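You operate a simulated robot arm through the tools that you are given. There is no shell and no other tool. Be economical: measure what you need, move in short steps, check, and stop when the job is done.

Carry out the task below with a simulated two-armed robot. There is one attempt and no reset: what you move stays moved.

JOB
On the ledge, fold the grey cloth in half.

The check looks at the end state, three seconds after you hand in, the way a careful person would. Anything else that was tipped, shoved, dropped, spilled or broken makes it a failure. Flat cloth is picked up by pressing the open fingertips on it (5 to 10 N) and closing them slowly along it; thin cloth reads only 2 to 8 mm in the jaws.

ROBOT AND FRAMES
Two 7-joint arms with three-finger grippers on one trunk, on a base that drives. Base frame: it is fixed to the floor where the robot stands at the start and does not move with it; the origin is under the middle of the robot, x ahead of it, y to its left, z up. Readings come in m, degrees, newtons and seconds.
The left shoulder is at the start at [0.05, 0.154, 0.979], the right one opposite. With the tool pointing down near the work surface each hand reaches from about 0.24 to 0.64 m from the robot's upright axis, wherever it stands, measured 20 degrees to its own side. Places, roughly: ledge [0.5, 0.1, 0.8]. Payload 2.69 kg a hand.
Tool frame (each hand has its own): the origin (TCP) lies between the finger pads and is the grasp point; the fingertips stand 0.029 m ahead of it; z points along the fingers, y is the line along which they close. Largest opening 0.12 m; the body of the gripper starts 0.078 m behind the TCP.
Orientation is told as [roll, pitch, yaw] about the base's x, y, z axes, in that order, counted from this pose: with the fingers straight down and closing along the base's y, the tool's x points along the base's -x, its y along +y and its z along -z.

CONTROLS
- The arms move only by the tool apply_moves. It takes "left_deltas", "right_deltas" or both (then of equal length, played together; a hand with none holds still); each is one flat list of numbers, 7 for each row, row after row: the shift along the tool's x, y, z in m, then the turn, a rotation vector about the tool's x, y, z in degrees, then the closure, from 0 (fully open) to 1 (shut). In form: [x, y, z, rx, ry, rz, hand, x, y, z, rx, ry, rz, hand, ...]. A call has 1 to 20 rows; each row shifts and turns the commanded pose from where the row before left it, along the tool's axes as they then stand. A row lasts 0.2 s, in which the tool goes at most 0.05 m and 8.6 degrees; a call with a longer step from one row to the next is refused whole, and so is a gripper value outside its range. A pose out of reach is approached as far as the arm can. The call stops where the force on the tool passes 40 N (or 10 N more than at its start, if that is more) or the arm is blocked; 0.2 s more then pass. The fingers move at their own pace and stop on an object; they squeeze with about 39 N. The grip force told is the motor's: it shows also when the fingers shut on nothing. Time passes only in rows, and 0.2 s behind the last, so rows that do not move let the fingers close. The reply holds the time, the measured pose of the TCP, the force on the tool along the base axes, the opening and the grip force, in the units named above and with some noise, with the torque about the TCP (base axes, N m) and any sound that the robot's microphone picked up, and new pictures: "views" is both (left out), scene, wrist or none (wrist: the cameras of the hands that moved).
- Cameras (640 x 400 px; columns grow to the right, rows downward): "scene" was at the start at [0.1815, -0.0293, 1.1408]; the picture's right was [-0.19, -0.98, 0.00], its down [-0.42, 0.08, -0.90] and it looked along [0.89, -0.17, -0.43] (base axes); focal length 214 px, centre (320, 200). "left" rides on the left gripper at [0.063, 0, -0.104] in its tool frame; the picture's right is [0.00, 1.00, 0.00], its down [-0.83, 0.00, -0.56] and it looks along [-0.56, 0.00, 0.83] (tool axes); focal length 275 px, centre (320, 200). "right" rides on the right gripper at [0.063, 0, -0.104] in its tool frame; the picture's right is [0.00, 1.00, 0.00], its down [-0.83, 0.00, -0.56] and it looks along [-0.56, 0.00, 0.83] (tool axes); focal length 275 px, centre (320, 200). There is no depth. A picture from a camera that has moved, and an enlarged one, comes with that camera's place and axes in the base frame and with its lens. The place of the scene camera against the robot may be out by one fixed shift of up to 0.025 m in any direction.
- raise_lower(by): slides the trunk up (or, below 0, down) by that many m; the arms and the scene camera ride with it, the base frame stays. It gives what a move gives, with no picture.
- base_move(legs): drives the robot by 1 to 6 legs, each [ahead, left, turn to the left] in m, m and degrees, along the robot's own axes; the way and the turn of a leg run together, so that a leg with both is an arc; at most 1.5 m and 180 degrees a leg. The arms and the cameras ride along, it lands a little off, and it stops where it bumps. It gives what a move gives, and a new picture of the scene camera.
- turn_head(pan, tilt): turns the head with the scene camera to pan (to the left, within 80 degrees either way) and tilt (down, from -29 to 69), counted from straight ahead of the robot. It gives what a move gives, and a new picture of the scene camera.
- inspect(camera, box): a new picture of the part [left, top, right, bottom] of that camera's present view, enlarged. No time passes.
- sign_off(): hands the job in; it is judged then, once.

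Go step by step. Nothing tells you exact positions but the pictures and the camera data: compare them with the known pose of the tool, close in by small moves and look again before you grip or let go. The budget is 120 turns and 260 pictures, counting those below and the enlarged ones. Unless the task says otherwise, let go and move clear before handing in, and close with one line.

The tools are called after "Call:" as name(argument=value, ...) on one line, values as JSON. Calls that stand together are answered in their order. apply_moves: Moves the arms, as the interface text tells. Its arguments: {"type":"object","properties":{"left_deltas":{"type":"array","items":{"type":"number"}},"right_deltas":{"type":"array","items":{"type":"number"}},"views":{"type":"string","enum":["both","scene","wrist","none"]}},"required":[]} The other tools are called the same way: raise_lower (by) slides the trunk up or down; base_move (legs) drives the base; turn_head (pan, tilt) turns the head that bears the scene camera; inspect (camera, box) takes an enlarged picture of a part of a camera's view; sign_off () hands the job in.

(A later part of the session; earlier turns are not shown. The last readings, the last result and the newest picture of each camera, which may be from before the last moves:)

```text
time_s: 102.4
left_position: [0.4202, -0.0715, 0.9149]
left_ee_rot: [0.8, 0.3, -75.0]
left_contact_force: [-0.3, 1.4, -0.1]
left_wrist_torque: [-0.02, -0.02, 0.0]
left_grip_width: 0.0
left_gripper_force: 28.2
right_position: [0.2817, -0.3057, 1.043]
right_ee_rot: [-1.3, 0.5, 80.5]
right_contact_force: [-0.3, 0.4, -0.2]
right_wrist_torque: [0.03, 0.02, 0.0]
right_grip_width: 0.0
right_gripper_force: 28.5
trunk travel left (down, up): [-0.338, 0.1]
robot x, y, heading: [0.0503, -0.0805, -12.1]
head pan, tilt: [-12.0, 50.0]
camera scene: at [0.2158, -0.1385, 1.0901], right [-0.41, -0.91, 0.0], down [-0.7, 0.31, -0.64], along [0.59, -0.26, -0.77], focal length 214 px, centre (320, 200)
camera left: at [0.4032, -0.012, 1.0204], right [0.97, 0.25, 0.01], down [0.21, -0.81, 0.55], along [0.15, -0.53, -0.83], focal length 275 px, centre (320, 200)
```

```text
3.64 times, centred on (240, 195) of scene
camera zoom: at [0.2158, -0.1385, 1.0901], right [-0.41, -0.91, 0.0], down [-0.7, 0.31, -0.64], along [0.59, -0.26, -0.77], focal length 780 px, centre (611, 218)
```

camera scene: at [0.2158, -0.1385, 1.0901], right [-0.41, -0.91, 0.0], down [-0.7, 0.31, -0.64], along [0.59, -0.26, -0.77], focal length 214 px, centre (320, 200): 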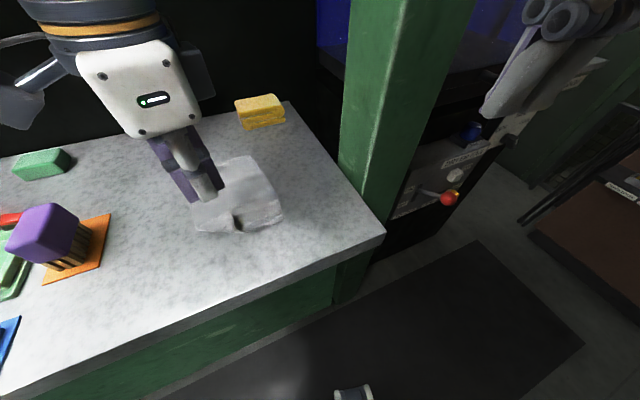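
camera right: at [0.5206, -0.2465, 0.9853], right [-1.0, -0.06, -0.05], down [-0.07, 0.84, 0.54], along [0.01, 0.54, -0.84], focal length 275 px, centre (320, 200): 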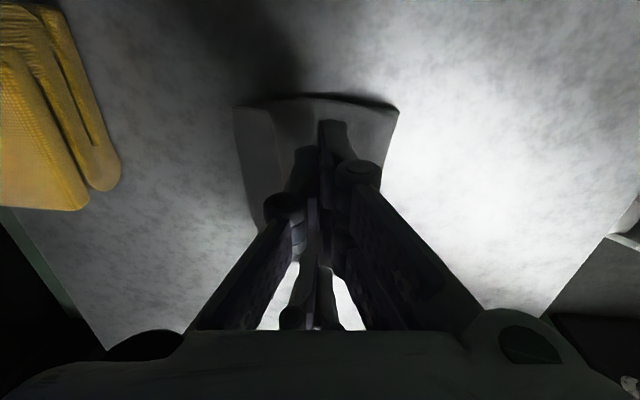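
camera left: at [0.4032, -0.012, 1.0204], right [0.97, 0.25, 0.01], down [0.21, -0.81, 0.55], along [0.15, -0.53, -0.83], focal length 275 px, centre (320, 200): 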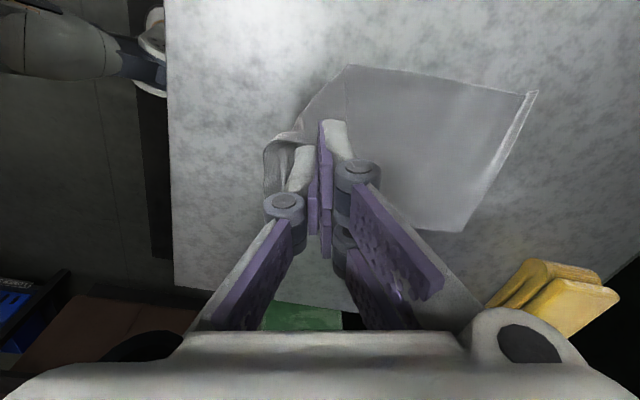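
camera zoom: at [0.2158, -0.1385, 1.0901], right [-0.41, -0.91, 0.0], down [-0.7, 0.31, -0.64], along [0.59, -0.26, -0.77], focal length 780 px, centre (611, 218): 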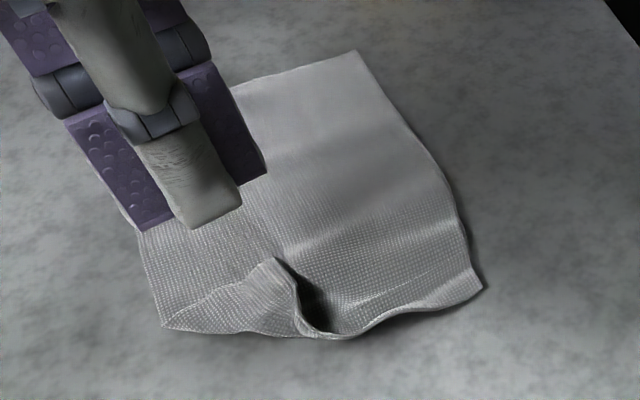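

Call:
apply_moves(left_deltas=[-0.0155, 0.0181, 0, 0, 0, 0, 1, -0.0154, 0.0181, 0, 0, 0, 0, 1, 0, 0, 0.03, 0, 0, 0, 1, 0, 0, 0.025, 0, 0, 0, 1, 0, 0, 0.006, 0, 0, 0, 1, 0, 0, 0.0025, 0, 0, 0, 1, 0, 0, 0, 0, 0, 0, 1], views="wrist")

Call:
inspect(camera="scene", box=[170, 140, 310, 250])

```text
time_s: 104.0
left_position: [0.4653, -0.0921, 0.8503]
left_ee_rot: [0.7, 0.3, -75.0]
left_contact_force: [0.1, 1.1, -0.5]
left_wrist_torque: [0.0, 0.0, 0.02]
left_grip_width: 0.0
left_gripper_force: 27.9
right_position: [0.2825, -0.3041, 1.0421]
right_ee_rot: [-1.3, 0.6, 80.5]
right_contact_force: [-0.9, -0.3, 0.6]
right_wrist_torque: [-0.01, -0.01, 0.02]
right_grip_width: 0.0003
right_gripper_force: 28.2
trunk travel left (down, up): [-0.338, 0.1]
robot x, y, heading: [0.0508, -0.0781, -12.4]
head pan, tilt: [-12.0, 50.0]
camera left: at [0.4483, -0.0318, 0.9567], right [0.97, 0.25, 0.01], down [0.21, -0.81, 0.55], along [0.15, -0.53, -0.83], focal length 275 px, centre (320, 200)
```

left: 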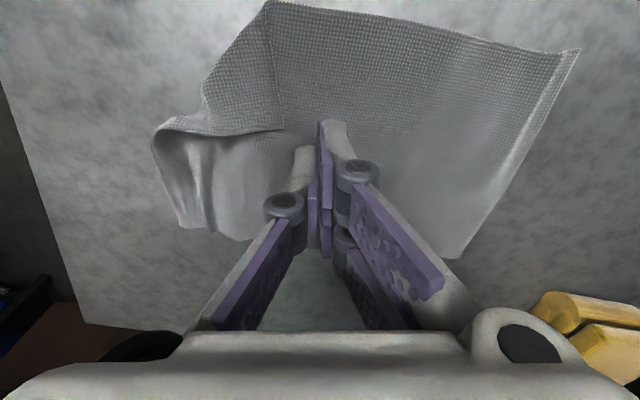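

```text
3.64 times, centred on (240, 195) of scene
camera zoom: at [0.2161, -0.1383, 1.0901], right [-0.41, -0.91, 0.0], down [-0.7, 0.31, -0.64], along [0.59, -0.26, -0.77], focal length 780 px, centre (611, 218)
```

zoom: 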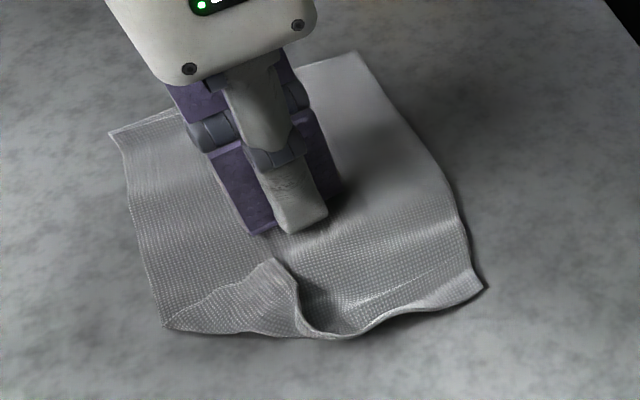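

The flap's tip lies right in front of the fingers. I sweep it outward.

Call:
apply_moves(left_deltas=[0.00645, -0.0067, 0, 0, 0, 0, 1, 0.00645, -0.0067, 0, 0, 0, 0, 1, 0.00645, -0.0067, 0, 0, 0, 0, 1, 0.00645, -0.0067, 0, 0, 0, 0, 1, 0.00645, -0.0067, 0, 0, 0, 0, 1, 0.00645, -0.0067, 0, 0, 0, 0, 1, 0.00645, -0.0067, 0, 0, 0, 0, 1, 0.00645, -0.0067, 0, 0, 0, 0, 1, 0.00645, -0.0067, 0, 0, 0, 0, 1], views="wrist")

Call:
inspect(camera="scene", box=[170, 140, 310, 250])

```text
time_s: 106.0
left_position: [0.3903, -0.0513, 0.8518]
left_ee_rot: [0.6, 0.2, -75.1]
left_contact_force: [-0.5, 0.3, -0.3]
left_wrist_torque: [0.03, -0.01, 0.03]
left_grip_width: 0.0
left_gripper_force: 28.1
right_position: [0.2813, -0.305, 1.0423]
right_ee_rot: [-1.2, 0.5, 80.5]
right_contact_force: [-0.2, 0.9, -0.9]
right_wrist_torque: [0.0, 0.02, 0.0]
right_grip_width: 0.0
right_gripper_force: 28.5
trunk travel left (down, up): [-0.338, 0.1]
robot x, y, heading: [0.0528, -0.0763, -12.4]
head pan, tilt: [-12.0, 50.0]
camera left: at [0.3744, 0.009, 0.9568], right [0.97, 0.25, 0.01], down [0.21, -0.81, 0.55], along [0.15, -0.53, -0.83], focal length 275 px, centre (320, 200)
```

left: 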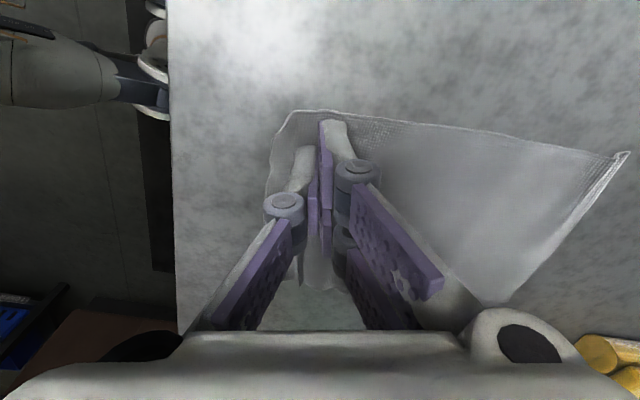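

```text
3.64 times, centred on (240, 195) of scene
camera zoom: at [0.2161, -0.1383, 1.0901], right [-0.41, -0.91, 0.0], down [-0.7, 0.31, -0.64], along [0.59, -0.26, -0.77], focal length 780 px, centre (611, 218)
```

zoom: 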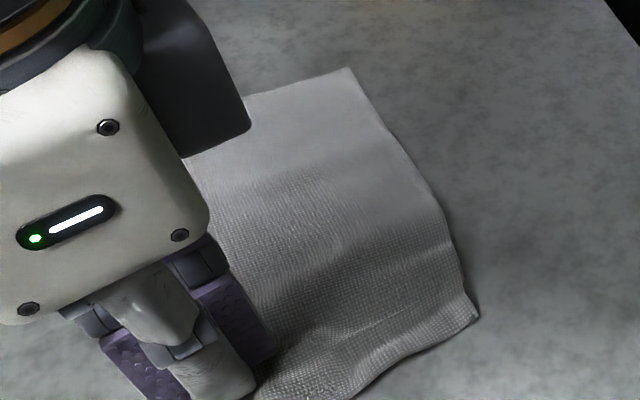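

The corner is open. I'll lift the hand away and turn the base back to face straight ahead, then survey the flat cloth.

Call:
apply_moves(left_deltas=[0, 0, -0.02, 0, 0, 0, 1, 0, 0, -0.03, 0, 0, 0, 1, 0, 0, -0.04, 0, 0, 5, 1, 0, 0, -0.04, 0, 0, 5, 1], views="none")

Call:
base_move(legs=[[-0.03, 0.02, 12.2]])

Call:
inspect(camera="scene", box=[220, 140, 380, 270])

```text
time_s: 107.0
left_position: [0.3901, -0.0533, 0.9817]
left_ee_rot: [0.5, 0.4, -85.1]
left_contact_force: [-0.4, -0.1, -0.2]
left_wrist_torque: [0.02, 0.02, -0.02]
left_grip_width: 0.0001
left_gripper_force: 28.2
right_position: [0.2812, -0.3044, 1.0429]
right_ee_rot: [-1.3, 0.6, 80.4]
right_contact_force: [0.6, 0.8, 0.3]
right_wrist_torque: [-0.03, 0.0, 0.01]
right_grip_width: 0.0003
right_gripper_force: 29.0
trunk travel left (down, up): [-0.338, 0.1]
robot x, y, heading: [0.0532, -0.073, -12.2]
head pan, tilt: [-12.0, 50.0]
```

```text
time_s: 108.2
left_position: [0.3489, 0.0412, 0.981]
left_ee_rot: [0.6, 0.4, -72.8]
left_contact_force: [0.5, 0.3, 0.3]
left_wrist_torque: [0.01, -0.03, -0.01]
left_grip_width: 0.0001
left_gripper_force: 28.8
right_position: [0.2972, -0.2268, 1.0424]
right_ee_rot: [-1.4, 0.5, 92.7]
right_contact_force: [0.1, 0.6, 0.1]
right_wrist_torque: [-0.01, -0.04, -0.01]
right_grip_width: 0.0
right_gripper_force: 28.4
trunk travel left (down, up): [-0.338, 0.1]
robot x, y, heading: [0.0214, -0.0547, 0.1]
head pan, tilt: [-12.0, 50.0]
camera scene: at [0.1954, -0.0821, 1.0901], right [-0.21, -0.98, 0.0], down [-0.75, 0.16, -0.64], along [0.63, -0.13, -0.77], focal length 214 px, centre (320, 200)
```

scene: 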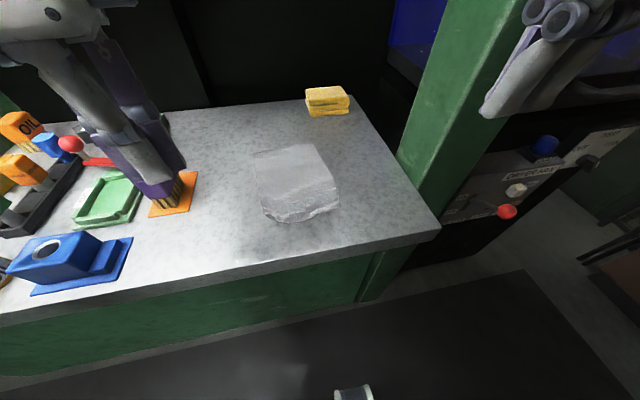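

```text
3.08 times, centred on (300, 205) of scene
camera zoom: at [0.1954, -0.0821, 1.0901], right [-0.21, -0.98, 0.0], down [-0.75, 0.16, -0.64], along [0.63, -0.13, -0.77], focal length 660 px, centre (382, 185)
```

zoom: 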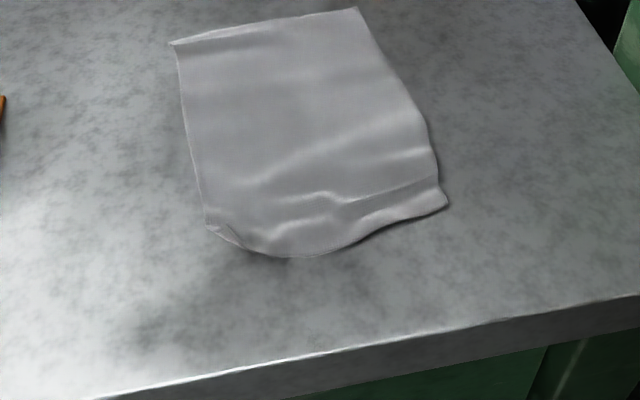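

Call:
inspect(camera="scene", box=[260, 180, 345, 228])

```text
7.53 times, centred on (302, 204) of scene
camera zoom: at [0.1954, -0.0821, 1.0901], right [-0.21, -0.98, 0.0], down [-0.75, 0.16, -0.64], along [0.63, -0.13, -0.77], focal length 1615 px, centre (452, 170)
```

zoom: 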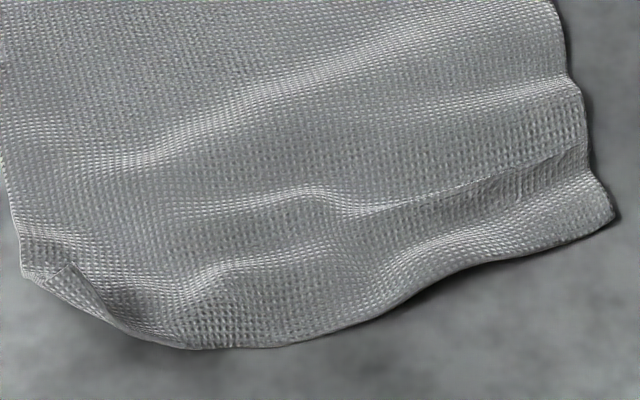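

The near edge is almost flat, with a small turned corner at near-left and a pleat at near-right; a gentle stretch will smooth these. I'll raise the left hand and shift the robot left so the right forearm clears the post.

Call:
apply_moves(left_deltas=[-0.03, 0, -0.02, 0, 0, 8.2, 0.7, -0.03, 0, -0.02, 0, 0, 8.2, 0.7], right_deltas=[0, 0, 0, 0, 0, 1.3, 0.7, 0, 0, 0, 0, 0, 1.3, 0.7], views="none")

Call:
base_move(legs=[[0.02, 0.055, 0]])

```text
time_s: 108.8
left_position: [0.3627, -0.0179, 1.0203]
left_ee_rot: [0.5, 0.6, -89.4]
left_contact_force: [0.1, 0.2, 0.7]
left_wrist_torque: [-0.01, -0.02, -0.03]
left_grip_width: 0.0361
left_gripper_force: 0.1
right_position: [0.2978, -0.2284, 1.0422]
right_ee_rot: [-1.4, 0.4, 90.2]
right_contact_force: [0.4, 0.6, -0.2]
right_wrist_torque: [-0.02, 0.0, 0.02]
right_grip_width: 0.036
right_gripper_force: 0.0
trunk travel left (down, up): [-0.338, 0.1]
robot x, y, heading: [0.0244, -0.0561, 0.2]
head pan, tilt: [-12.0, 50.0]
```

```text
time_s: 109.9
left_position: [0.3837, 0.0368, 1.02]
left_ee_rot: [0.5, 0.5, -89.2]
left_contact_force: [-0.7, 0.6, -0.1]
left_wrist_torque: [-0.03, -0.02, -0.01]
left_grip_width: 0.0363
left_gripper_force: 0.0
right_position: [0.3182, -0.1723, 1.0422]
right_ee_rot: [-1.4, 0.6, 90.2]
right_contact_force: [-0.3, -0.4, 0.3]
right_wrist_torque: [0.01, 0.03, -0.05]
right_grip_width: 0.036
right_gripper_force: 0.1
trunk travel left (down, up): [-0.338, 0.1]
robot x, y, heading: [0.0403, 0.0041, 0.0]
head pan, tilt: [-12.0, 50.0]
camera scene: at [0.2159, -0.0293, 1.0911], right [-0.23, -0.97, 0.0], down [-0.74, 0.17, -0.65], along [0.64, -0.15, -0.76], focal length 214 px, centre (320, 200)
```

scene: 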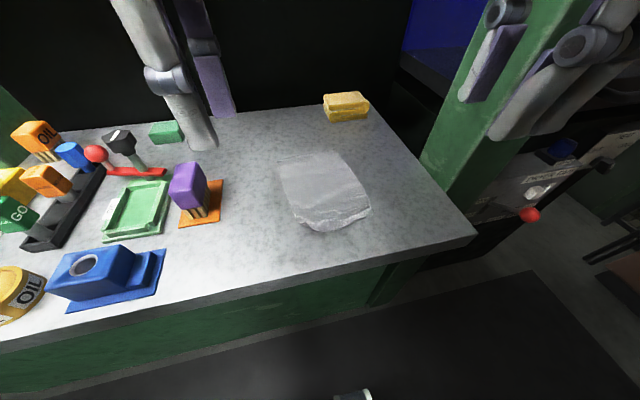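

All other objects are undisturbed. I'll bring both hands over the near corners to look.

Call:
apply_moves(left_deltas=[-0.02, 0, 0.03, 0, 0, 0, 0.8, -0.02, 0, 0.03, 0, 0, 0, 0.8, -0.02, 0, 0.03, 0, 0, 0, 0.8, -0.02, 0, 0.03, 0, 0, 0, 0.8], right_deltas=[-0.00625, -0.0193, 0.0355, 0, 0, 0, 0.8, -0.00625, -0.0193, 0.0355, 0, 0, 0, 0.8, -0.00625, -0.0193, 0.0355, 0, 0, 0, 0.8, -0.00625, -0.0193, 0.0355, 0, 0, 0, 0.8], views="wrist")

```text
time_s: 110.9
left_position: [0.3807, -0.0443, 0.8972]
left_ee_rot: [0.4, 0.8, -89.7]
left_contact_force: [-1.3, -1.2, -0.9]
left_wrist_torque: [0.15, -0.15, -0.01]
left_grip_width: 0.0239
left_gripper_force: 0.1
right_position: [0.3972, -0.1505, 0.9009]
right_ee_rot: [-1.3, 0.4, 90.1]
right_contact_force: [0.0, -0.6, -0.3]
right_wrist_torque: [-0.02, 0.0, -0.03]
right_grip_width: 0.0239
right_gripper_force: 0.0
trunk travel left (down, up): [-0.338, 0.1]
robot x, y, heading: [0.044, 0.002, -0.1]
head pan, tilt: [-12.0, 50.0]
camera right: at [0.3949, -0.2134, 1.0052], right [-1.0, -0.01, -0.02], down [-0.02, 0.84, 0.55], along [0.02, 0.55, -0.83], focal length 275 px, centre (320, 200)
camera left: at [0.3813, 0.0171, 1.0042], right [1.0, 0.0, 0.01], down [0.0, -0.84, 0.54], along [0.0, -0.54, -0.84], focal length 275 px, centre (320, 200)
```

right: 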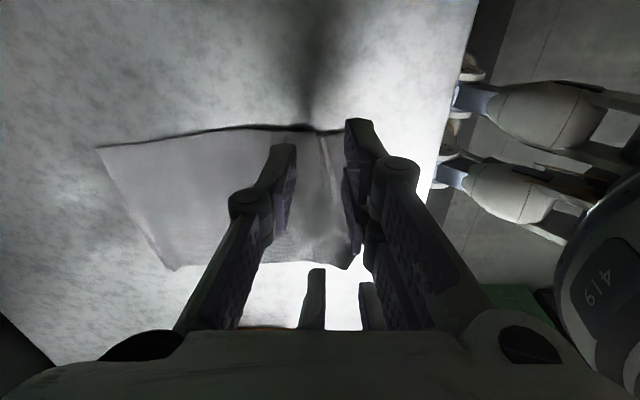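
left: 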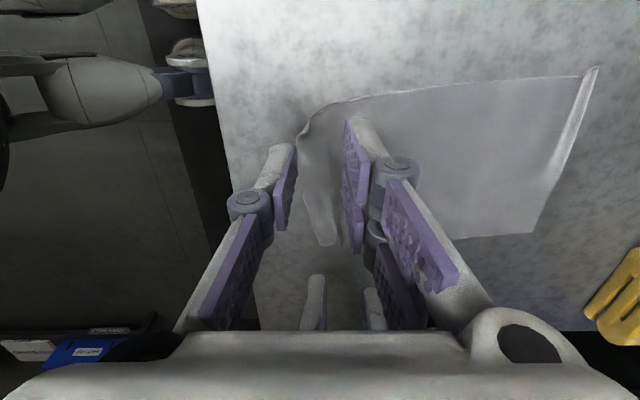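

The near-left corner still curls, and the far-left edge has a small hem left from the earlier pinch. I'll sweep both open with the closed left fingertips, starting with the near-left corner.

Call:
apply_moves(left_deltas=[-0.011, 0.018, 0, 0, 0, 0, 1, -0.011, 0.018, 0, 0, 0, 0, 1, 0, 0, 0.025, 0, 0, 0, 1, 0, 0, 0.015, 0, 0, 0, 1, 0, 0, 0.005, 0, 0, 0, 1, 0.004, -0.007, 0, 0, 0, 0, 1, 0.004, -0.007, 0, 0, 0, 0, 1, 0.004, -0.007, 0, 0, 0, 0, 1, 0.004, -0.007, 0, 0, 0, 0, 1, 0.004, -0.007, 0, 0, 0, 0, 1, 0.004, -0.007, 0, 0, 0, 0, 1, 0.004, -0.007, 0, 0, 0, 0, 1, 0, 0, -0.03, 0, 0, 0, 1, 0, 0, -0.04, 0, 0, 0, 1], right_deltas=[0.02, 0.02, -0.03, 0, 0, 0, 0.8, 0.02, 0.02, -0.03, 0, 0, 0, 0.8, 0, 0, 0, 0, 0, 0, 0.8, 0, 0, 0, 0, 0, 0, 0.8, 0, 0, 0, 0, 0, 0, 0.8, 0, 0, 0, 0, 0, 0, 0.8, 0, 0, 0, 0, 0, 0, 0.8, 0, 0, 0, 0, 0, 0, 0.8, 0, 0, 0, 0, 0, 0, 0.8, 0, 0, 0, 0, 0, 0, 0.8, 0, 0, 0, 0, 0, 0, 0.8, 0, 0, 0, 0, 0, 0, 0.8, 0, 0, 0, 0, 0, 0, 0.8, 0, 0, 0, 0, 0, 0, 0.8], views="both")

Call:
inspect(camera="scene", box=[255, 140, 385, 240])

```text
time_s: 113.9
left_position: [0.3711, -0.0364, 0.9244]
left_ee_rot: [0.4, 0.6, -89.1]
left_contact_force: [0.5, 0.2, 1.1]
left_wrist_torque: [-0.02, 0.0, 0.01]
left_grip_width: 0.0002
left_gripper_force: 28.5
right_position: [0.3555, -0.1898, 0.9617]
right_ee_rot: [-1.4, 0.4, 90.1]
right_contact_force: [-0.5, 0.1, 0.2]
right_wrist_torque: [0.01, 0.01, 0.01]
right_grip_width: 0.0239
right_gripper_force: 0.0
trunk travel left (down, up): [-0.338, 0.1]
robot x, y, heading: [0.0463, -0.0017, 0.4]
head pan, tilt: [-12.0, 50.0]
camera scene: at [0.2155, -0.0281, 1.0905], right [-0.21, -0.98, 0.0], down [-0.75, 0.16, -0.65], along [0.63, -0.13, -0.76], focal length 214 px, centre (320, 200)
camera right: at [0.3532, -0.2532, 1.0661], right [-1.0, -0.01, -0.02], down [-0.02, 0.84, 0.55], along [0.02, 0.55, -0.84], focal length 275 px, centre (320, 200)
camera left: at [0.3701, 0.0258, 1.0305], right [1.0, 0.01, 0.01], down [0.01, -0.84, 0.55], along [0.01, -0.55, -0.84], focal length 275 px, centre (320, 200)
```

scene: 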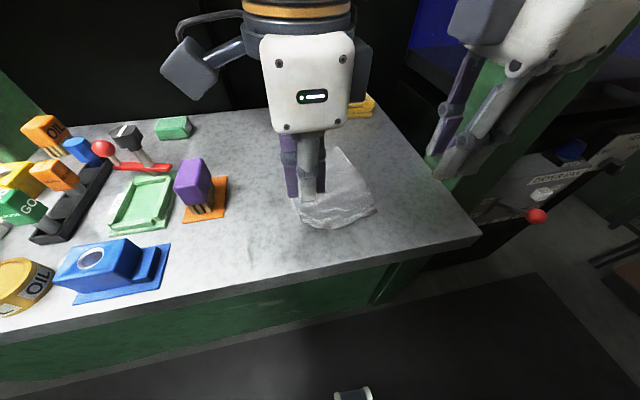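
right: 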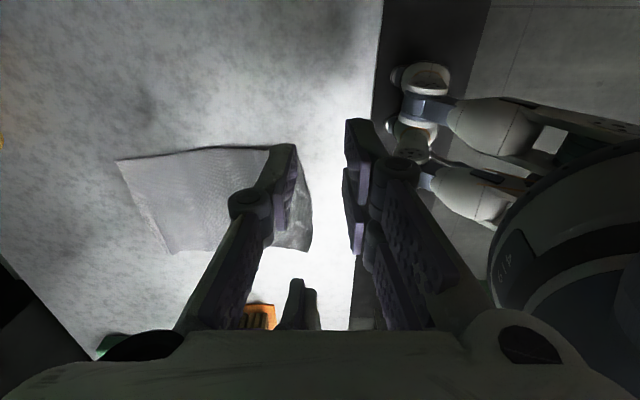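
left: 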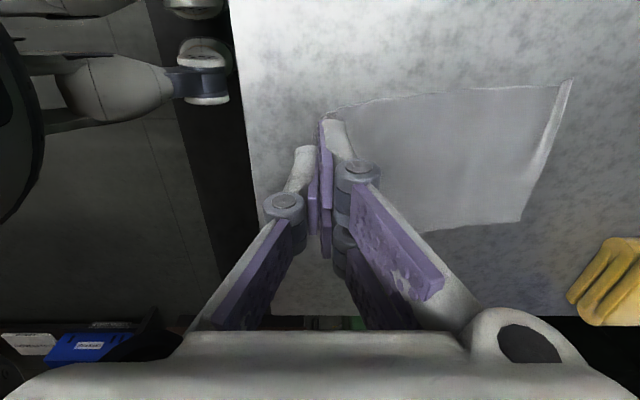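

```text
4.00 times, centred on (320, 190) of scene
camera zoom: at [0.2155, -0.0281, 1.0905], right [-0.21, -0.98, 0.0], down [-0.75, 0.16, -0.65], along [0.63, -0.13, -0.76], focal length 858 px, centre (320, 240)
```

zoom: 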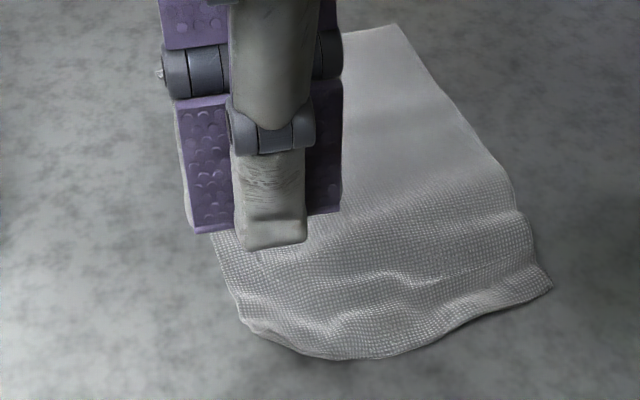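

Next, the far-left hem: sweep forward from x 0.525 at y ≈ −0.02.

Call:
apply_moves(left_deltas=[0.0036, 0.038, 0, 0, 0, 0, 1, 0.0036, 0.038, 0, 0, 0, 0, 1, 0.0036, 0.038, 0, 0, 0, 0, 1, 0.0036, 0.036, 0, 0, 0, 0, 1, 0, 0, 0.03, 0, 0, 0, 1, 0, 0, 0.03, 0, 0, 0, 1, 0, 0, 0.011, 0, 0, 0, 1, 0, 0.006, 0.0015, 0, 0, 0, 1, 0, 0.007, 0, 0, 0, 0, 1, 0, 0.007, 0, 0, 0, 0, 1, 0, 0.007, 0, 0, 0, 0, 1, 0, 0.007, 0, 0, 0, 0, 1, 0, 0.007, -0.001, 0, 0, 0, 1, 0, 0.007, -0.001, 0, 0, 0, 1, 0, 0, -0.03, 0, 0, 0, 1, 0, 0, -0.04, 0, 0, 0, 1, 0, -0.04, 0, 0, 0, 0, 1, 0, -0.045, 0, 0, 0, 0, 1, 0, -0.045, 0, 0, 0, 0, 1, 0.03, -0.03, 0, 0, 0, 0, 1], views="both")

Call:
inspect(camera="scene", box=[255, 140, 385, 240])

Call:
inspect(camera="left", box=[330, 60, 590, 240])

```text
time_s: 118.1
left_position: [0.4084, 0.0101, 0.9246]
left_ee_rot: [0.5, 0.4, -89.2]
left_contact_force: [-0.8, 0.3, 0.1]
left_wrist_torque: [-0.02, -0.04, -0.01]
left_grip_width: 0.0
left_gripper_force: 28.7
right_position: [0.3546, -0.1891, 0.9613]
right_ee_rot: [-1.4, 0.6, 90.0]
right_contact_force: [-0.5, -0.1, 0.1]
right_wrist_torque: [-0.02, -0.01, 0.0]
right_grip_width: 0.0238
right_gripper_force: 0.1
trunk travel left (down, up): [-0.338, 0.1]
robot x, y, heading: [0.0477, 0.0006, 0.2]
head pan, tilt: [-12.0, 50.0]
camera scene: at [0.2152, -0.0272, 1.0901], right [-0.21, -0.98, 0.0], down [-0.75, 0.16, -0.64], along [0.63, -0.13, -0.77], focal length 214 px, centre (320, 200)
camera left: at [0.4077, 0.0715, 1.0309], right [1.0, 0.01, 0.01], down [0.0, -0.84, 0.55], along [0.01, -0.55, -0.84], focal length 275 px, centre (320, 200)
```

scene: 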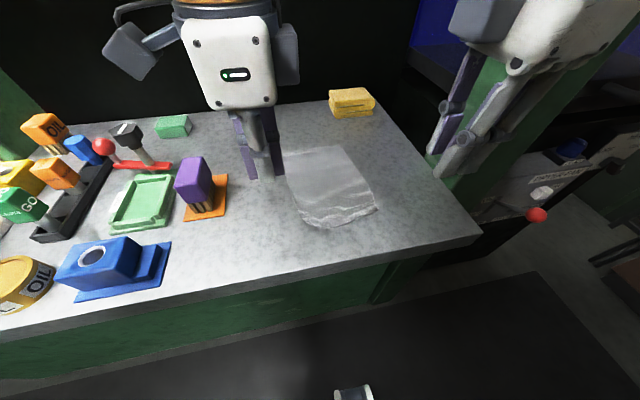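
left: 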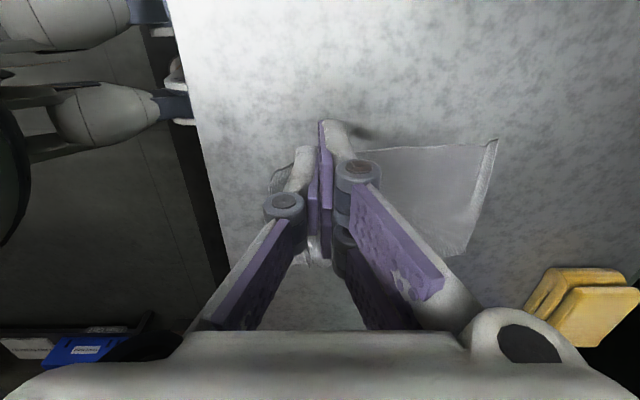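

```text
4.00 times, centred on (320, 190) of scene
camera zoom: at [0.2152, -0.0272, 1.0901], right [-0.21, -0.98, 0.0], down [-0.75, 0.16, -0.64], along [0.63, -0.13, -0.77], focal length 858 px, centre (320, 240)
```

zoom: 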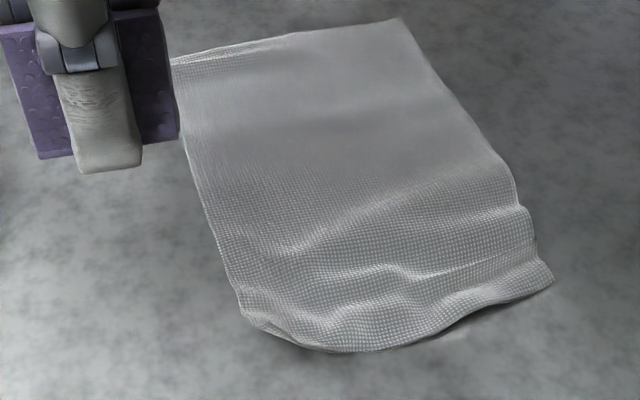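

```text
2.22 times, centred on (460, 150) of left
camera zoom: at [0.4077, 0.0715, 1.0309], right [1.0, 0.01, 0.01], down [0.0, -0.84, 0.55], along [0.01, -0.55, -0.84], focal length 612 px, centre (9, 311)
```

zoom: 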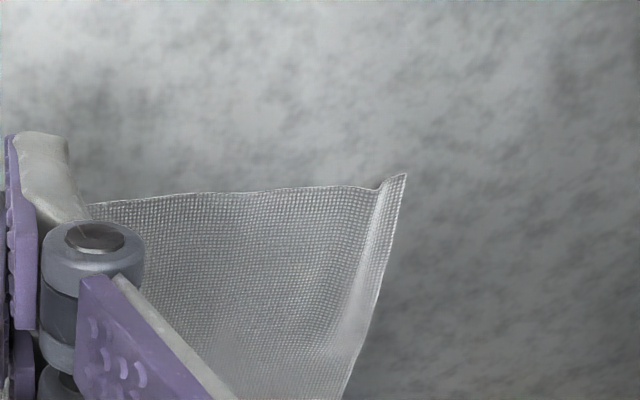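

Call:
inspect(camera="scene", box=[292, 200, 342, 232])

Call:
apply_moves(left_deltas=[0.03, -0.04, 0, 0, 0, 0, 1, 0.02, -0.045, -0.01, 0, 0, 0, 1, 0, -0.03, 0, 0, 0, 0, 1], views="wrist")

Call:
inspect(camera="left", box=[340, 100, 480, 220])

```text
12.50 times, centred on (317, 216) of scene
camera zoom: at [0.2152, -0.0272, 1.0901], right [-0.21, -0.98, 0.0], down [-0.75, 0.16, -0.64], along [0.63, -0.13, -0.77], focal length 2681 px, centre (358, 0)
```

zoom: 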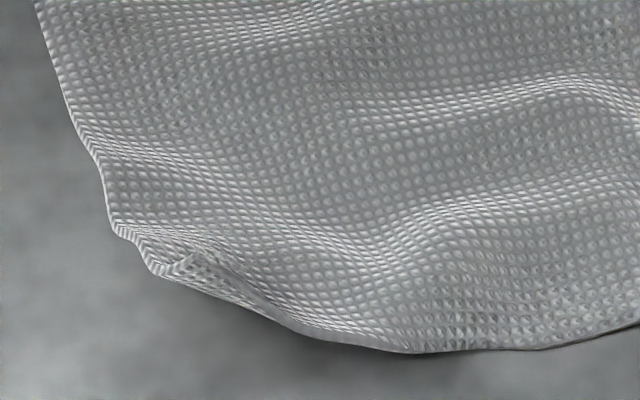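

```text
refused: row 2 steps farther than a row can; nothing moved
```

```text
3.33 times, centred on (410, 160) of left
camera zoom: at [0.4077, 0.0715, 1.0309], right [1.0, 0.01, 0.01], down [0.0, -0.84, 0.55], along [0.01, -0.55, -0.84], focal length 918 px, centre (20, 333)
```

zoom: 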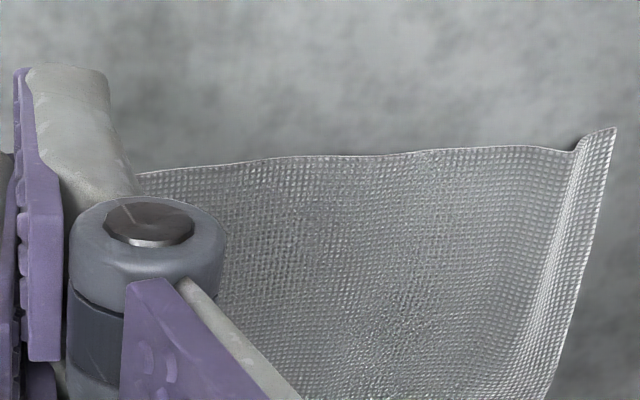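

The near-left corner isn't tucked, only rippled; pulling the near edge will smooth it. I'll position both hands over the near edge to re-grip.

Call:
apply_moves(left_deltas=[-0.0193, -0.0065, 0.0149, 0, 0, 0, 0.8, -0.0193, -0.0065, 0.0149, 0, 0, 0, 0.8, -0.0193, -0.0065, 0.0149, 0, 0, 0, 0.8, 0, 0, 0, 0, 0, 0, 0.8], right_deltas=[-0.0157, -0.0131, 0.027, 0, 0, 0, 0.8, -0.0157, -0.0131, 0.027, 0, 0, 0, 0.8, -0.0157, -0.0131, 0.027, 0, 0, 0, 0.8, 0, 0, 0, 0, 0, 0, 0.8], views="wrist")

```text
time_s: 119.1
left_position: [0.3901, -0.0474, 0.8781]
left_ee_rot: [0.3, 0.8, -88.9]
left_contact_force: [7.5, 33.5, -5.6]
left_wrist_torque: [-3.93, 0.88, 0.0]
left_grip_width: 0.0238
left_gripper_force: 0.1
right_position: [0.3968, -0.1421, 0.8817]
right_ee_rot: [-1.4, 0.5, 90.1]
right_contact_force: [-7.5, -33.6, 4.9]
right_wrist_torque: [4.34, -0.82, 0.98]
right_grip_width: 0.024
right_gripper_force: 0.1
trunk travel left (down, up): [-0.338, 0.1]
robot x, y, heading: [0.0474, 0.0006, -0.1]
head pan, tilt: [-12.0, 50.0]
camera right: at [0.3952, -0.2064, 0.9864], right [-1.0, -0.01, -0.02], down [-0.02, 0.84, 0.55], along [0.02, 0.55, -0.84], focal length 275 px, centre (320, 200)
camera left: at [0.3898, 0.0146, 0.9849], right [1.0, 0.01, 0.01], down [0.01, -0.84, 0.54], along [0.01, -0.54, -0.84], focal length 275 px, centre (320, 200)
```

right: 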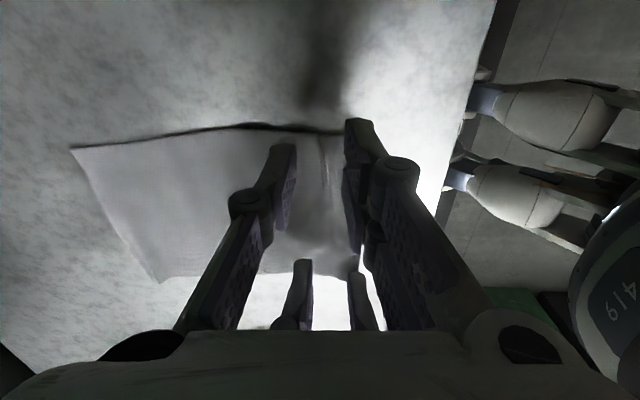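
left: 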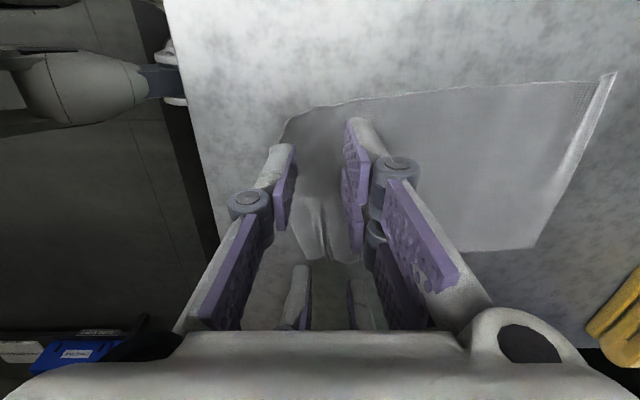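

The two hands touch at that spacing, so I'll widen it slightly before going down.

Call:
apply_moves(left_deltas=[0.009, 0, 0, 0, 0, 0, 0.8, 0, 0, 0, 0, 0, 0, 0.8], right_deltas=[0.002, 0, 0, 0, 0, 0, 0.8, 0, 0, 0, 0, 0, 0, 0.8], views="wrist")

Call:
inspect(camera="left", box=[240, 80, 400, 280])

Call:
inspect(camera="right", box=[240, 80, 400, 280])

```text
time_s: 119.7
left_position: [0.3881, -0.039, 0.8801]
left_ee_rot: [0.4, 0.5, -89.1]
left_contact_force: [0.6, -0.3, 0.5]
left_wrist_torque: [0.02, -0.02, 0.0]
left_grip_width: 0.0243
left_gripper_force: 0.1
right_position: [0.3978, -0.1452, 0.8812]
right_ee_rot: [-1.5, 0.5, 90.2]
right_contact_force: [0.1, 0.2, 0.0]
right_wrist_torque: [0.0, -0.01, -0.01]
right_grip_width: 0.024
right_gripper_force: 0.0
trunk travel left (down, up): [-0.338, 0.1]
robot x, y, heading: [0.0388, -0.001, 0.2]
head pan, tilt: [-12.0, 50.0]
camera right: at [0.3953, -0.2075, 0.9862], right [-1.0, -0.01, -0.02], down [-0.02, 0.84, 0.55], along [0.02, 0.55, -0.83], focal length 275 px, centre (320, 200)
camera left: at [0.389, 0.0222, 0.9853], right [1.0, 0.01, 0.01], down [0.0, -0.84, 0.55], along [0.01, -0.55, -0.84], focal length 275 px, centre (320, 200)
```

right: 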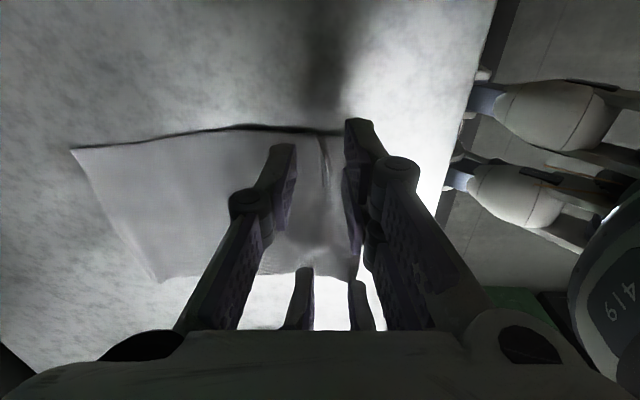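
left: 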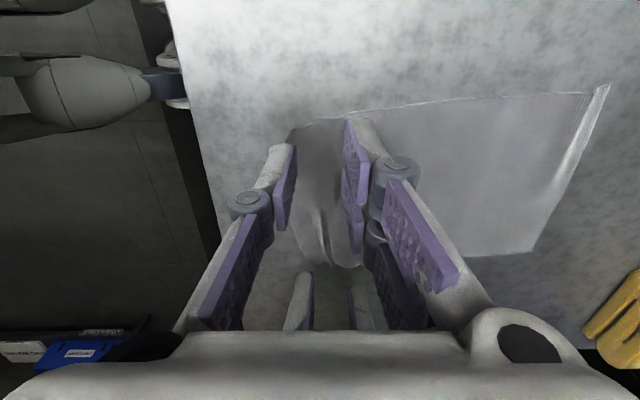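

```text
2.00 times, centred on (320, 180) of left
camera zoom: at [0.389, 0.0222, 0.9853], right [1.0, 0.01, 0.01], down [0.0, -0.84, 0.55], along [0.01, -0.55, -0.84], focal length 551 px, centre (320, 240)
```

zoom: 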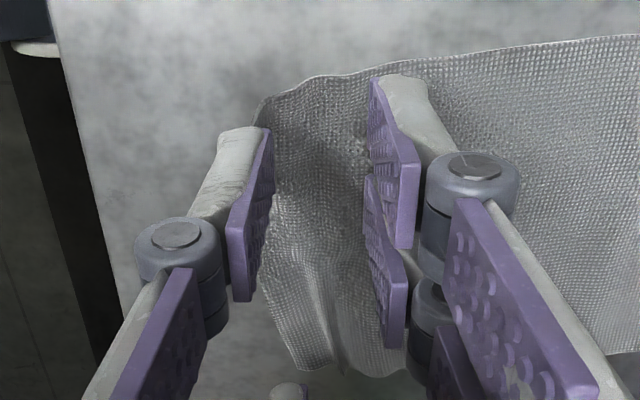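

```text
2.00 times, centred on (320, 180) of right
camera zoom: at [0.3953, -0.2075, 0.9862], right [-1.0, -0.01, -0.02], down [-0.02, 0.84, 0.55], along [0.02, 0.55, -0.83], focal length 551 px, centre (320, 240)
```

zoom: 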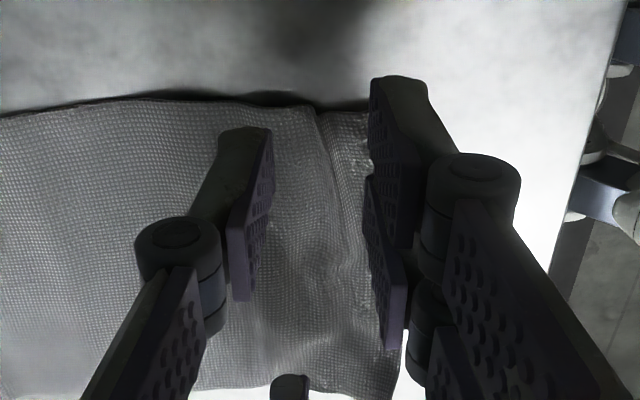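

Call:
apply_moves(left_deltas=[0, 0.005, 0.012, 0, 0, 0, 0.8, 0, 0, 0.012, 0, 0, 0, 0.8, 0, 0, 0.003, 0, 0, 0, 0.8, 0, 0, 0.002, 0, 0, 0, 0.8, 0, 0, 0, 0, 0, 0, 0.8], right_deltas=[-0.004, 0, 0.012, 0, 0, 0, 0.8, 0, 0, 0.012, 0, 0, 0, 0.8, 0, 0, 0.003, 0, 0, 0, 0.8, 0, 0, 0.003, 0, 0, 0, 0.8, 0, 0, 0, 0, 0, 0, 0.8], views="none")

Call:
apply_moves(left_deltas=[0, 0, 0.001, 0, 0, 0, 0.8, 0, 0, 0, 0, 0, 0, 0.8], right_deltas=[0, 0, 0.001, 0, 0, 0, 0.8, 0, 0, 0, 0, 0, 0, 0.8], views="none")

```text
time_s: 120.9
left_position: [0.395, -0.0401, 0.8508]
left_ee_rot: [0.4, 0.4, -89.1]
left_contact_force: [0.1, 0.4, 0.6]
left_wrist_torque: [-0.01, 0.0, -0.01]
left_grip_width: 0.024
left_gripper_force: 0.0
right_position: [0.3975, -0.1407, 0.8504]
right_ee_rot: [-1.2, 0.4, 90.1]
right_contact_force: [-0.5, -0.2, 0.5]
right_wrist_torque: [0.03, 0.01, 0.0]
right_grip_width: 0.024
right_gripper_force: 0.1
trunk travel left (down, up): [-0.338, 0.1]
robot x, y, heading: [0.0395, -0.0002, -0.1]
head pan, tilt: [-12.0, 50.0]
```

```text
time_s: 121.5
left_position: [0.3959, -0.0407, 0.8507]
left_ee_rot: [0.4, 0.5, -89.1]
left_contact_force: [0.7, 0.8, 2.9]
left_wrist_torque: [0.03, 0.01, 0.01]
left_grip_width: 0.0236
left_gripper_force: 0.1
right_position: [0.3987, -0.1405, 0.8512]
right_ee_rot: [-1.4, 0.3, 90.1]
right_contact_force: [-0.3, 0.0, 8.0]
right_wrist_torque: [0.07, 0.18, -0.03]
right_grip_width: 0.0235
right_gripper_force: 0.0
trunk travel left (down, up): [-0.338, 0.1]
robot x, y, heading: [0.0442, -0.0026, 0.1]
head pan, tilt: [-12.0, 50.0]
```

Call:
apply_moves(left_deltas=[0, 0, 0.0007, 0, 0, 0, 0.82, 0, 0, 0, 0, 0, 0, 0.84, 0, 0, 0, 0, 0, 0, 0.86, 0, 0, 0, 0, 0, 0, 0.88, 0, 0, 0, 0, 0, 0, 0.9, 0, 0, 0, 0, 0, 0, 0.92, 0, 0, 0, 0, 0, 0, 0.94, 0, 0, 0, 0, 0, 0, 0.96, 0, 0, 0, 0, 0, 0, 0.98, 0, 0, 0, 0, 0, 0, 1, 0, 0, 0, 0, 0, 0, 1, 0, 0, -0.004, 0, 0, 0, 1], right_deltas=[0, 0, 0.0002, 0, 0, 0, 0.82, 0, 0, 0, 0, 0, 0, 0.84, 0, 0, 0, 0, 0, 0, 0.86, 0, 0, 0, 0, 0, 0, 0.88, 0, 0, 0, 0, 0, 0, 0.9, 0, 0, 0, 0, 0, 0, 0.92, 0, 0, 0, 0, 0, 0, 0.94, 0, 0, 0, 0, 0, 0, 0.96, 0, 0, 0, 0, 0, 0, 0.98, 0, 0, 0, 0, 0, 0, 1, 0, 0, 0, 0, 0, 0, 1, 0, 0, -0.004, 0, 0, 0, 1], views="wrist")

Call:
inspect(camera="scene", box=[255, 130, 385, 240])

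```text
time_s: 124.1
left_position: [0.3949, -0.0396, 0.8532]
left_ee_rot: [0.4, 0.5, -89.1]
left_contact_force: [2.3, -0.3, -1.2]
left_wrist_torque: [0.03, -0.1, -0.02]
left_grip_width: 0.0028
left_gripper_force: 33.8
right_position: [0.3989, -0.1413, 0.855]
right_ee_rot: [-1.3, 0.4, 90.1]
right_contact_force: [-0.6, -0.6, -0.3]
right_wrist_torque: [0.01, 0.08, 0.0]
right_grip_width: 0.0025
right_gripper_force: 33.7
trunk travel left (down, up): [-0.338, 0.1]
robot x, y, heading: [0.0413, -0.0007, 0.1]
head pan, tilt: [-12.0, 50.0]
camera right: at [0.3957, -0.2037, 0.9581], right [-1.0, -0.01, -0.02], down [-0.02, 0.84, 0.55], along [0.02, 0.55, -0.83], focal length 275 px, centre (320, 200)
camera left: at [0.3947, 0.0224, 0.9591], right [1.0, 0.01, 0.01], down [0.0, -0.84, 0.55], along [0.01, -0.55, -0.84], focal length 275 px, centre (320, 200)
```

right: 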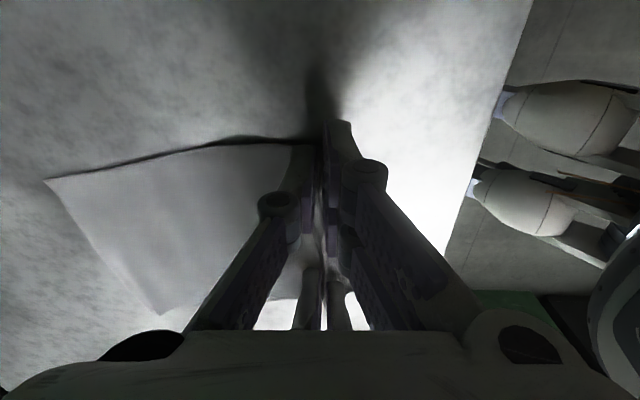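
left: 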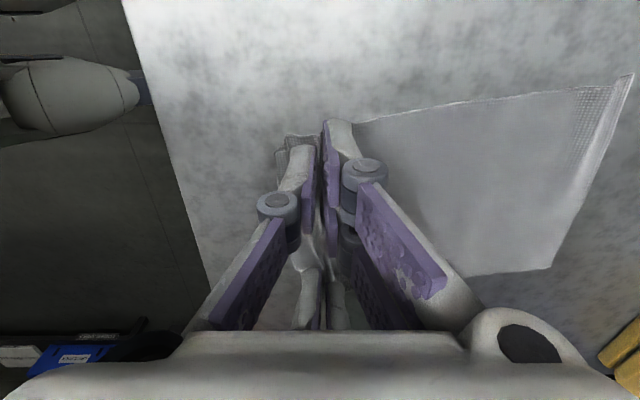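

```text
3.64 times, centred on (320, 185) of scene
camera zoom: at [0.2154, -0.028, 1.0901], right [-0.21, -0.98, 0.0], down [-0.75, 0.16, -0.64], along [0.63, -0.13, -0.77], focal length 780 px, centre (320, 254)
```

zoom: 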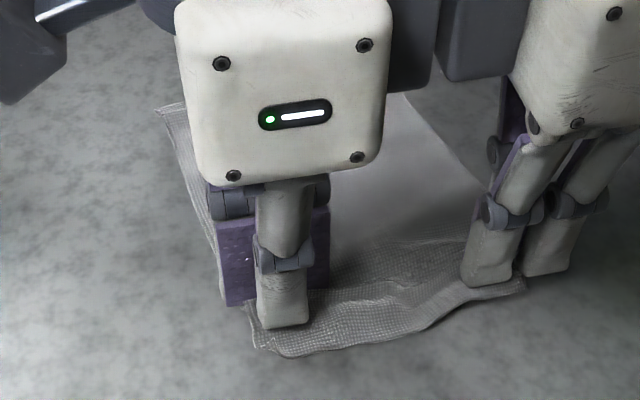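

Both corners are gripped. I'll pull gently back and apart to smooth the ripples, then check.

Call:
apply_moves(left_deltas=[0.001, -0.006, 0, 0, 0, 0, 1, 0.001, -0.006, 0, 0, 0, 0, 1, 0.001, -0.006, 0, 0, 0, 0, 1, 0.001, -0.006, 0, 0, 0, 0, 1, 0, 0, 0, 0, 0, 0, 1], right_deltas=[0.001, 0.006, 0, 0, 0, 0, 1, 0.001, 0.006, 0, 0, 0, 0, 1, 0.001, 0.006, 0, 0, 0, 0, 1, 0.001, 0.006, 0, 0, 0, 0, 1, 0, 0, 0, 0, 0, 0, 1], views="both")

Call:
inspect(camera="scene", box=[255, 130, 385, 240])

```text
time_s: 125.3
left_position: [0.371, -0.0355, 0.8534]
left_ee_rot: [0.4, 0.5, -89.1]
left_contact_force: [0.4, -1.8, 0.4]
left_wrist_torque: [-0.05, -0.04, -0.01]
left_grip_width: 0.001
left_gripper_force: 31.0
right_position: [0.3743, -0.1447, 0.8521]
right_ee_rot: [-1.3, 0.4, 90.2]
right_contact_force: [-1.3, 2.3, -1.2]
right_wrist_torque: [0.07, 0.08, -0.01]
right_grip_width: 0.0029
right_gripper_force: 32.3
trunk travel left (down, up): [-0.338, 0.1]
robot x, y, heading: [0.0467, -0.0027, 0.1]
head pan, tilt: [-12.0, 50.0]
camera scene: at [0.2154, -0.028, 1.09], right [-0.21, -0.98, 0.0], down [-0.75, 0.16, -0.64], along [0.63, -0.13, -0.77], focal length 214 px, centre (320, 200)
camera right: at [0.3714, -0.2075, 0.9574], right [-1.0, -0.01, -0.02], down [-0.02, 0.84, 0.55], along [0.02, 0.55, -0.84], focal length 275 px, centre (320, 200)
camera left: at [0.3706, 0.0264, 0.9584], right [1.0, 0.01, 0.01], down [0.0, -0.84, 0.55], along [0.01, -0.55, -0.84], focal length 275 px, centre (320, 200)
```

scene: 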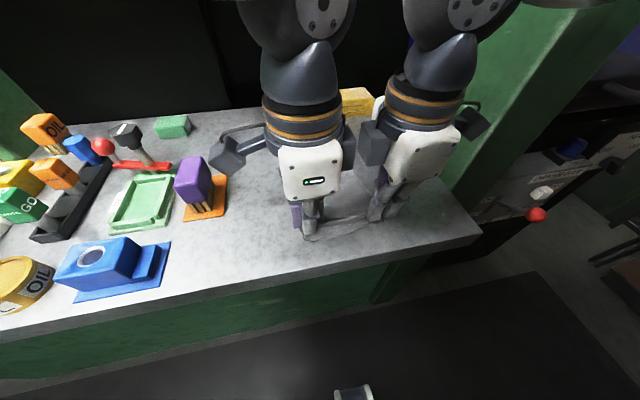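
right: 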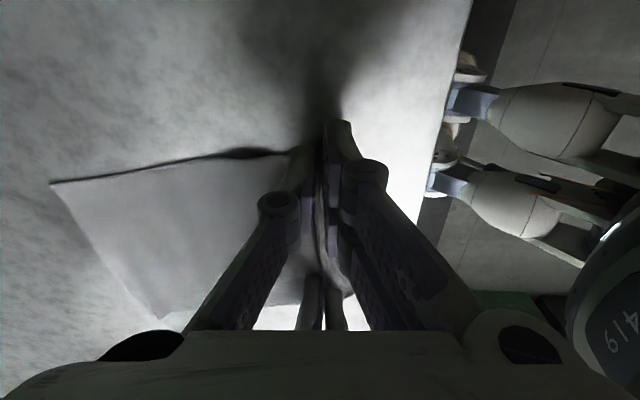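
left: 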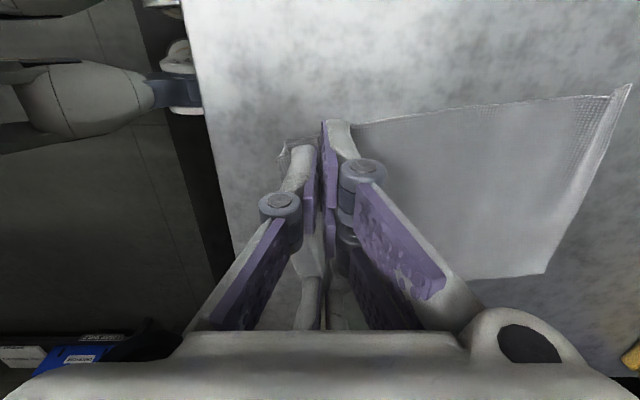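

```text
3.64 times, centred on (320, 185) of scene
camera zoom: at [0.2154, -0.028, 1.09], right [-0.21, -0.98, 0.0], down [-0.75, 0.16, -0.64], along [0.63, -0.13, -0.77], focal length 780 px, centre (320, 254)
```

zoom: 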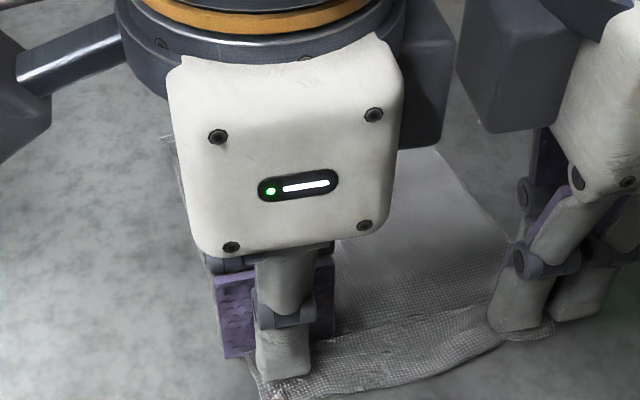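

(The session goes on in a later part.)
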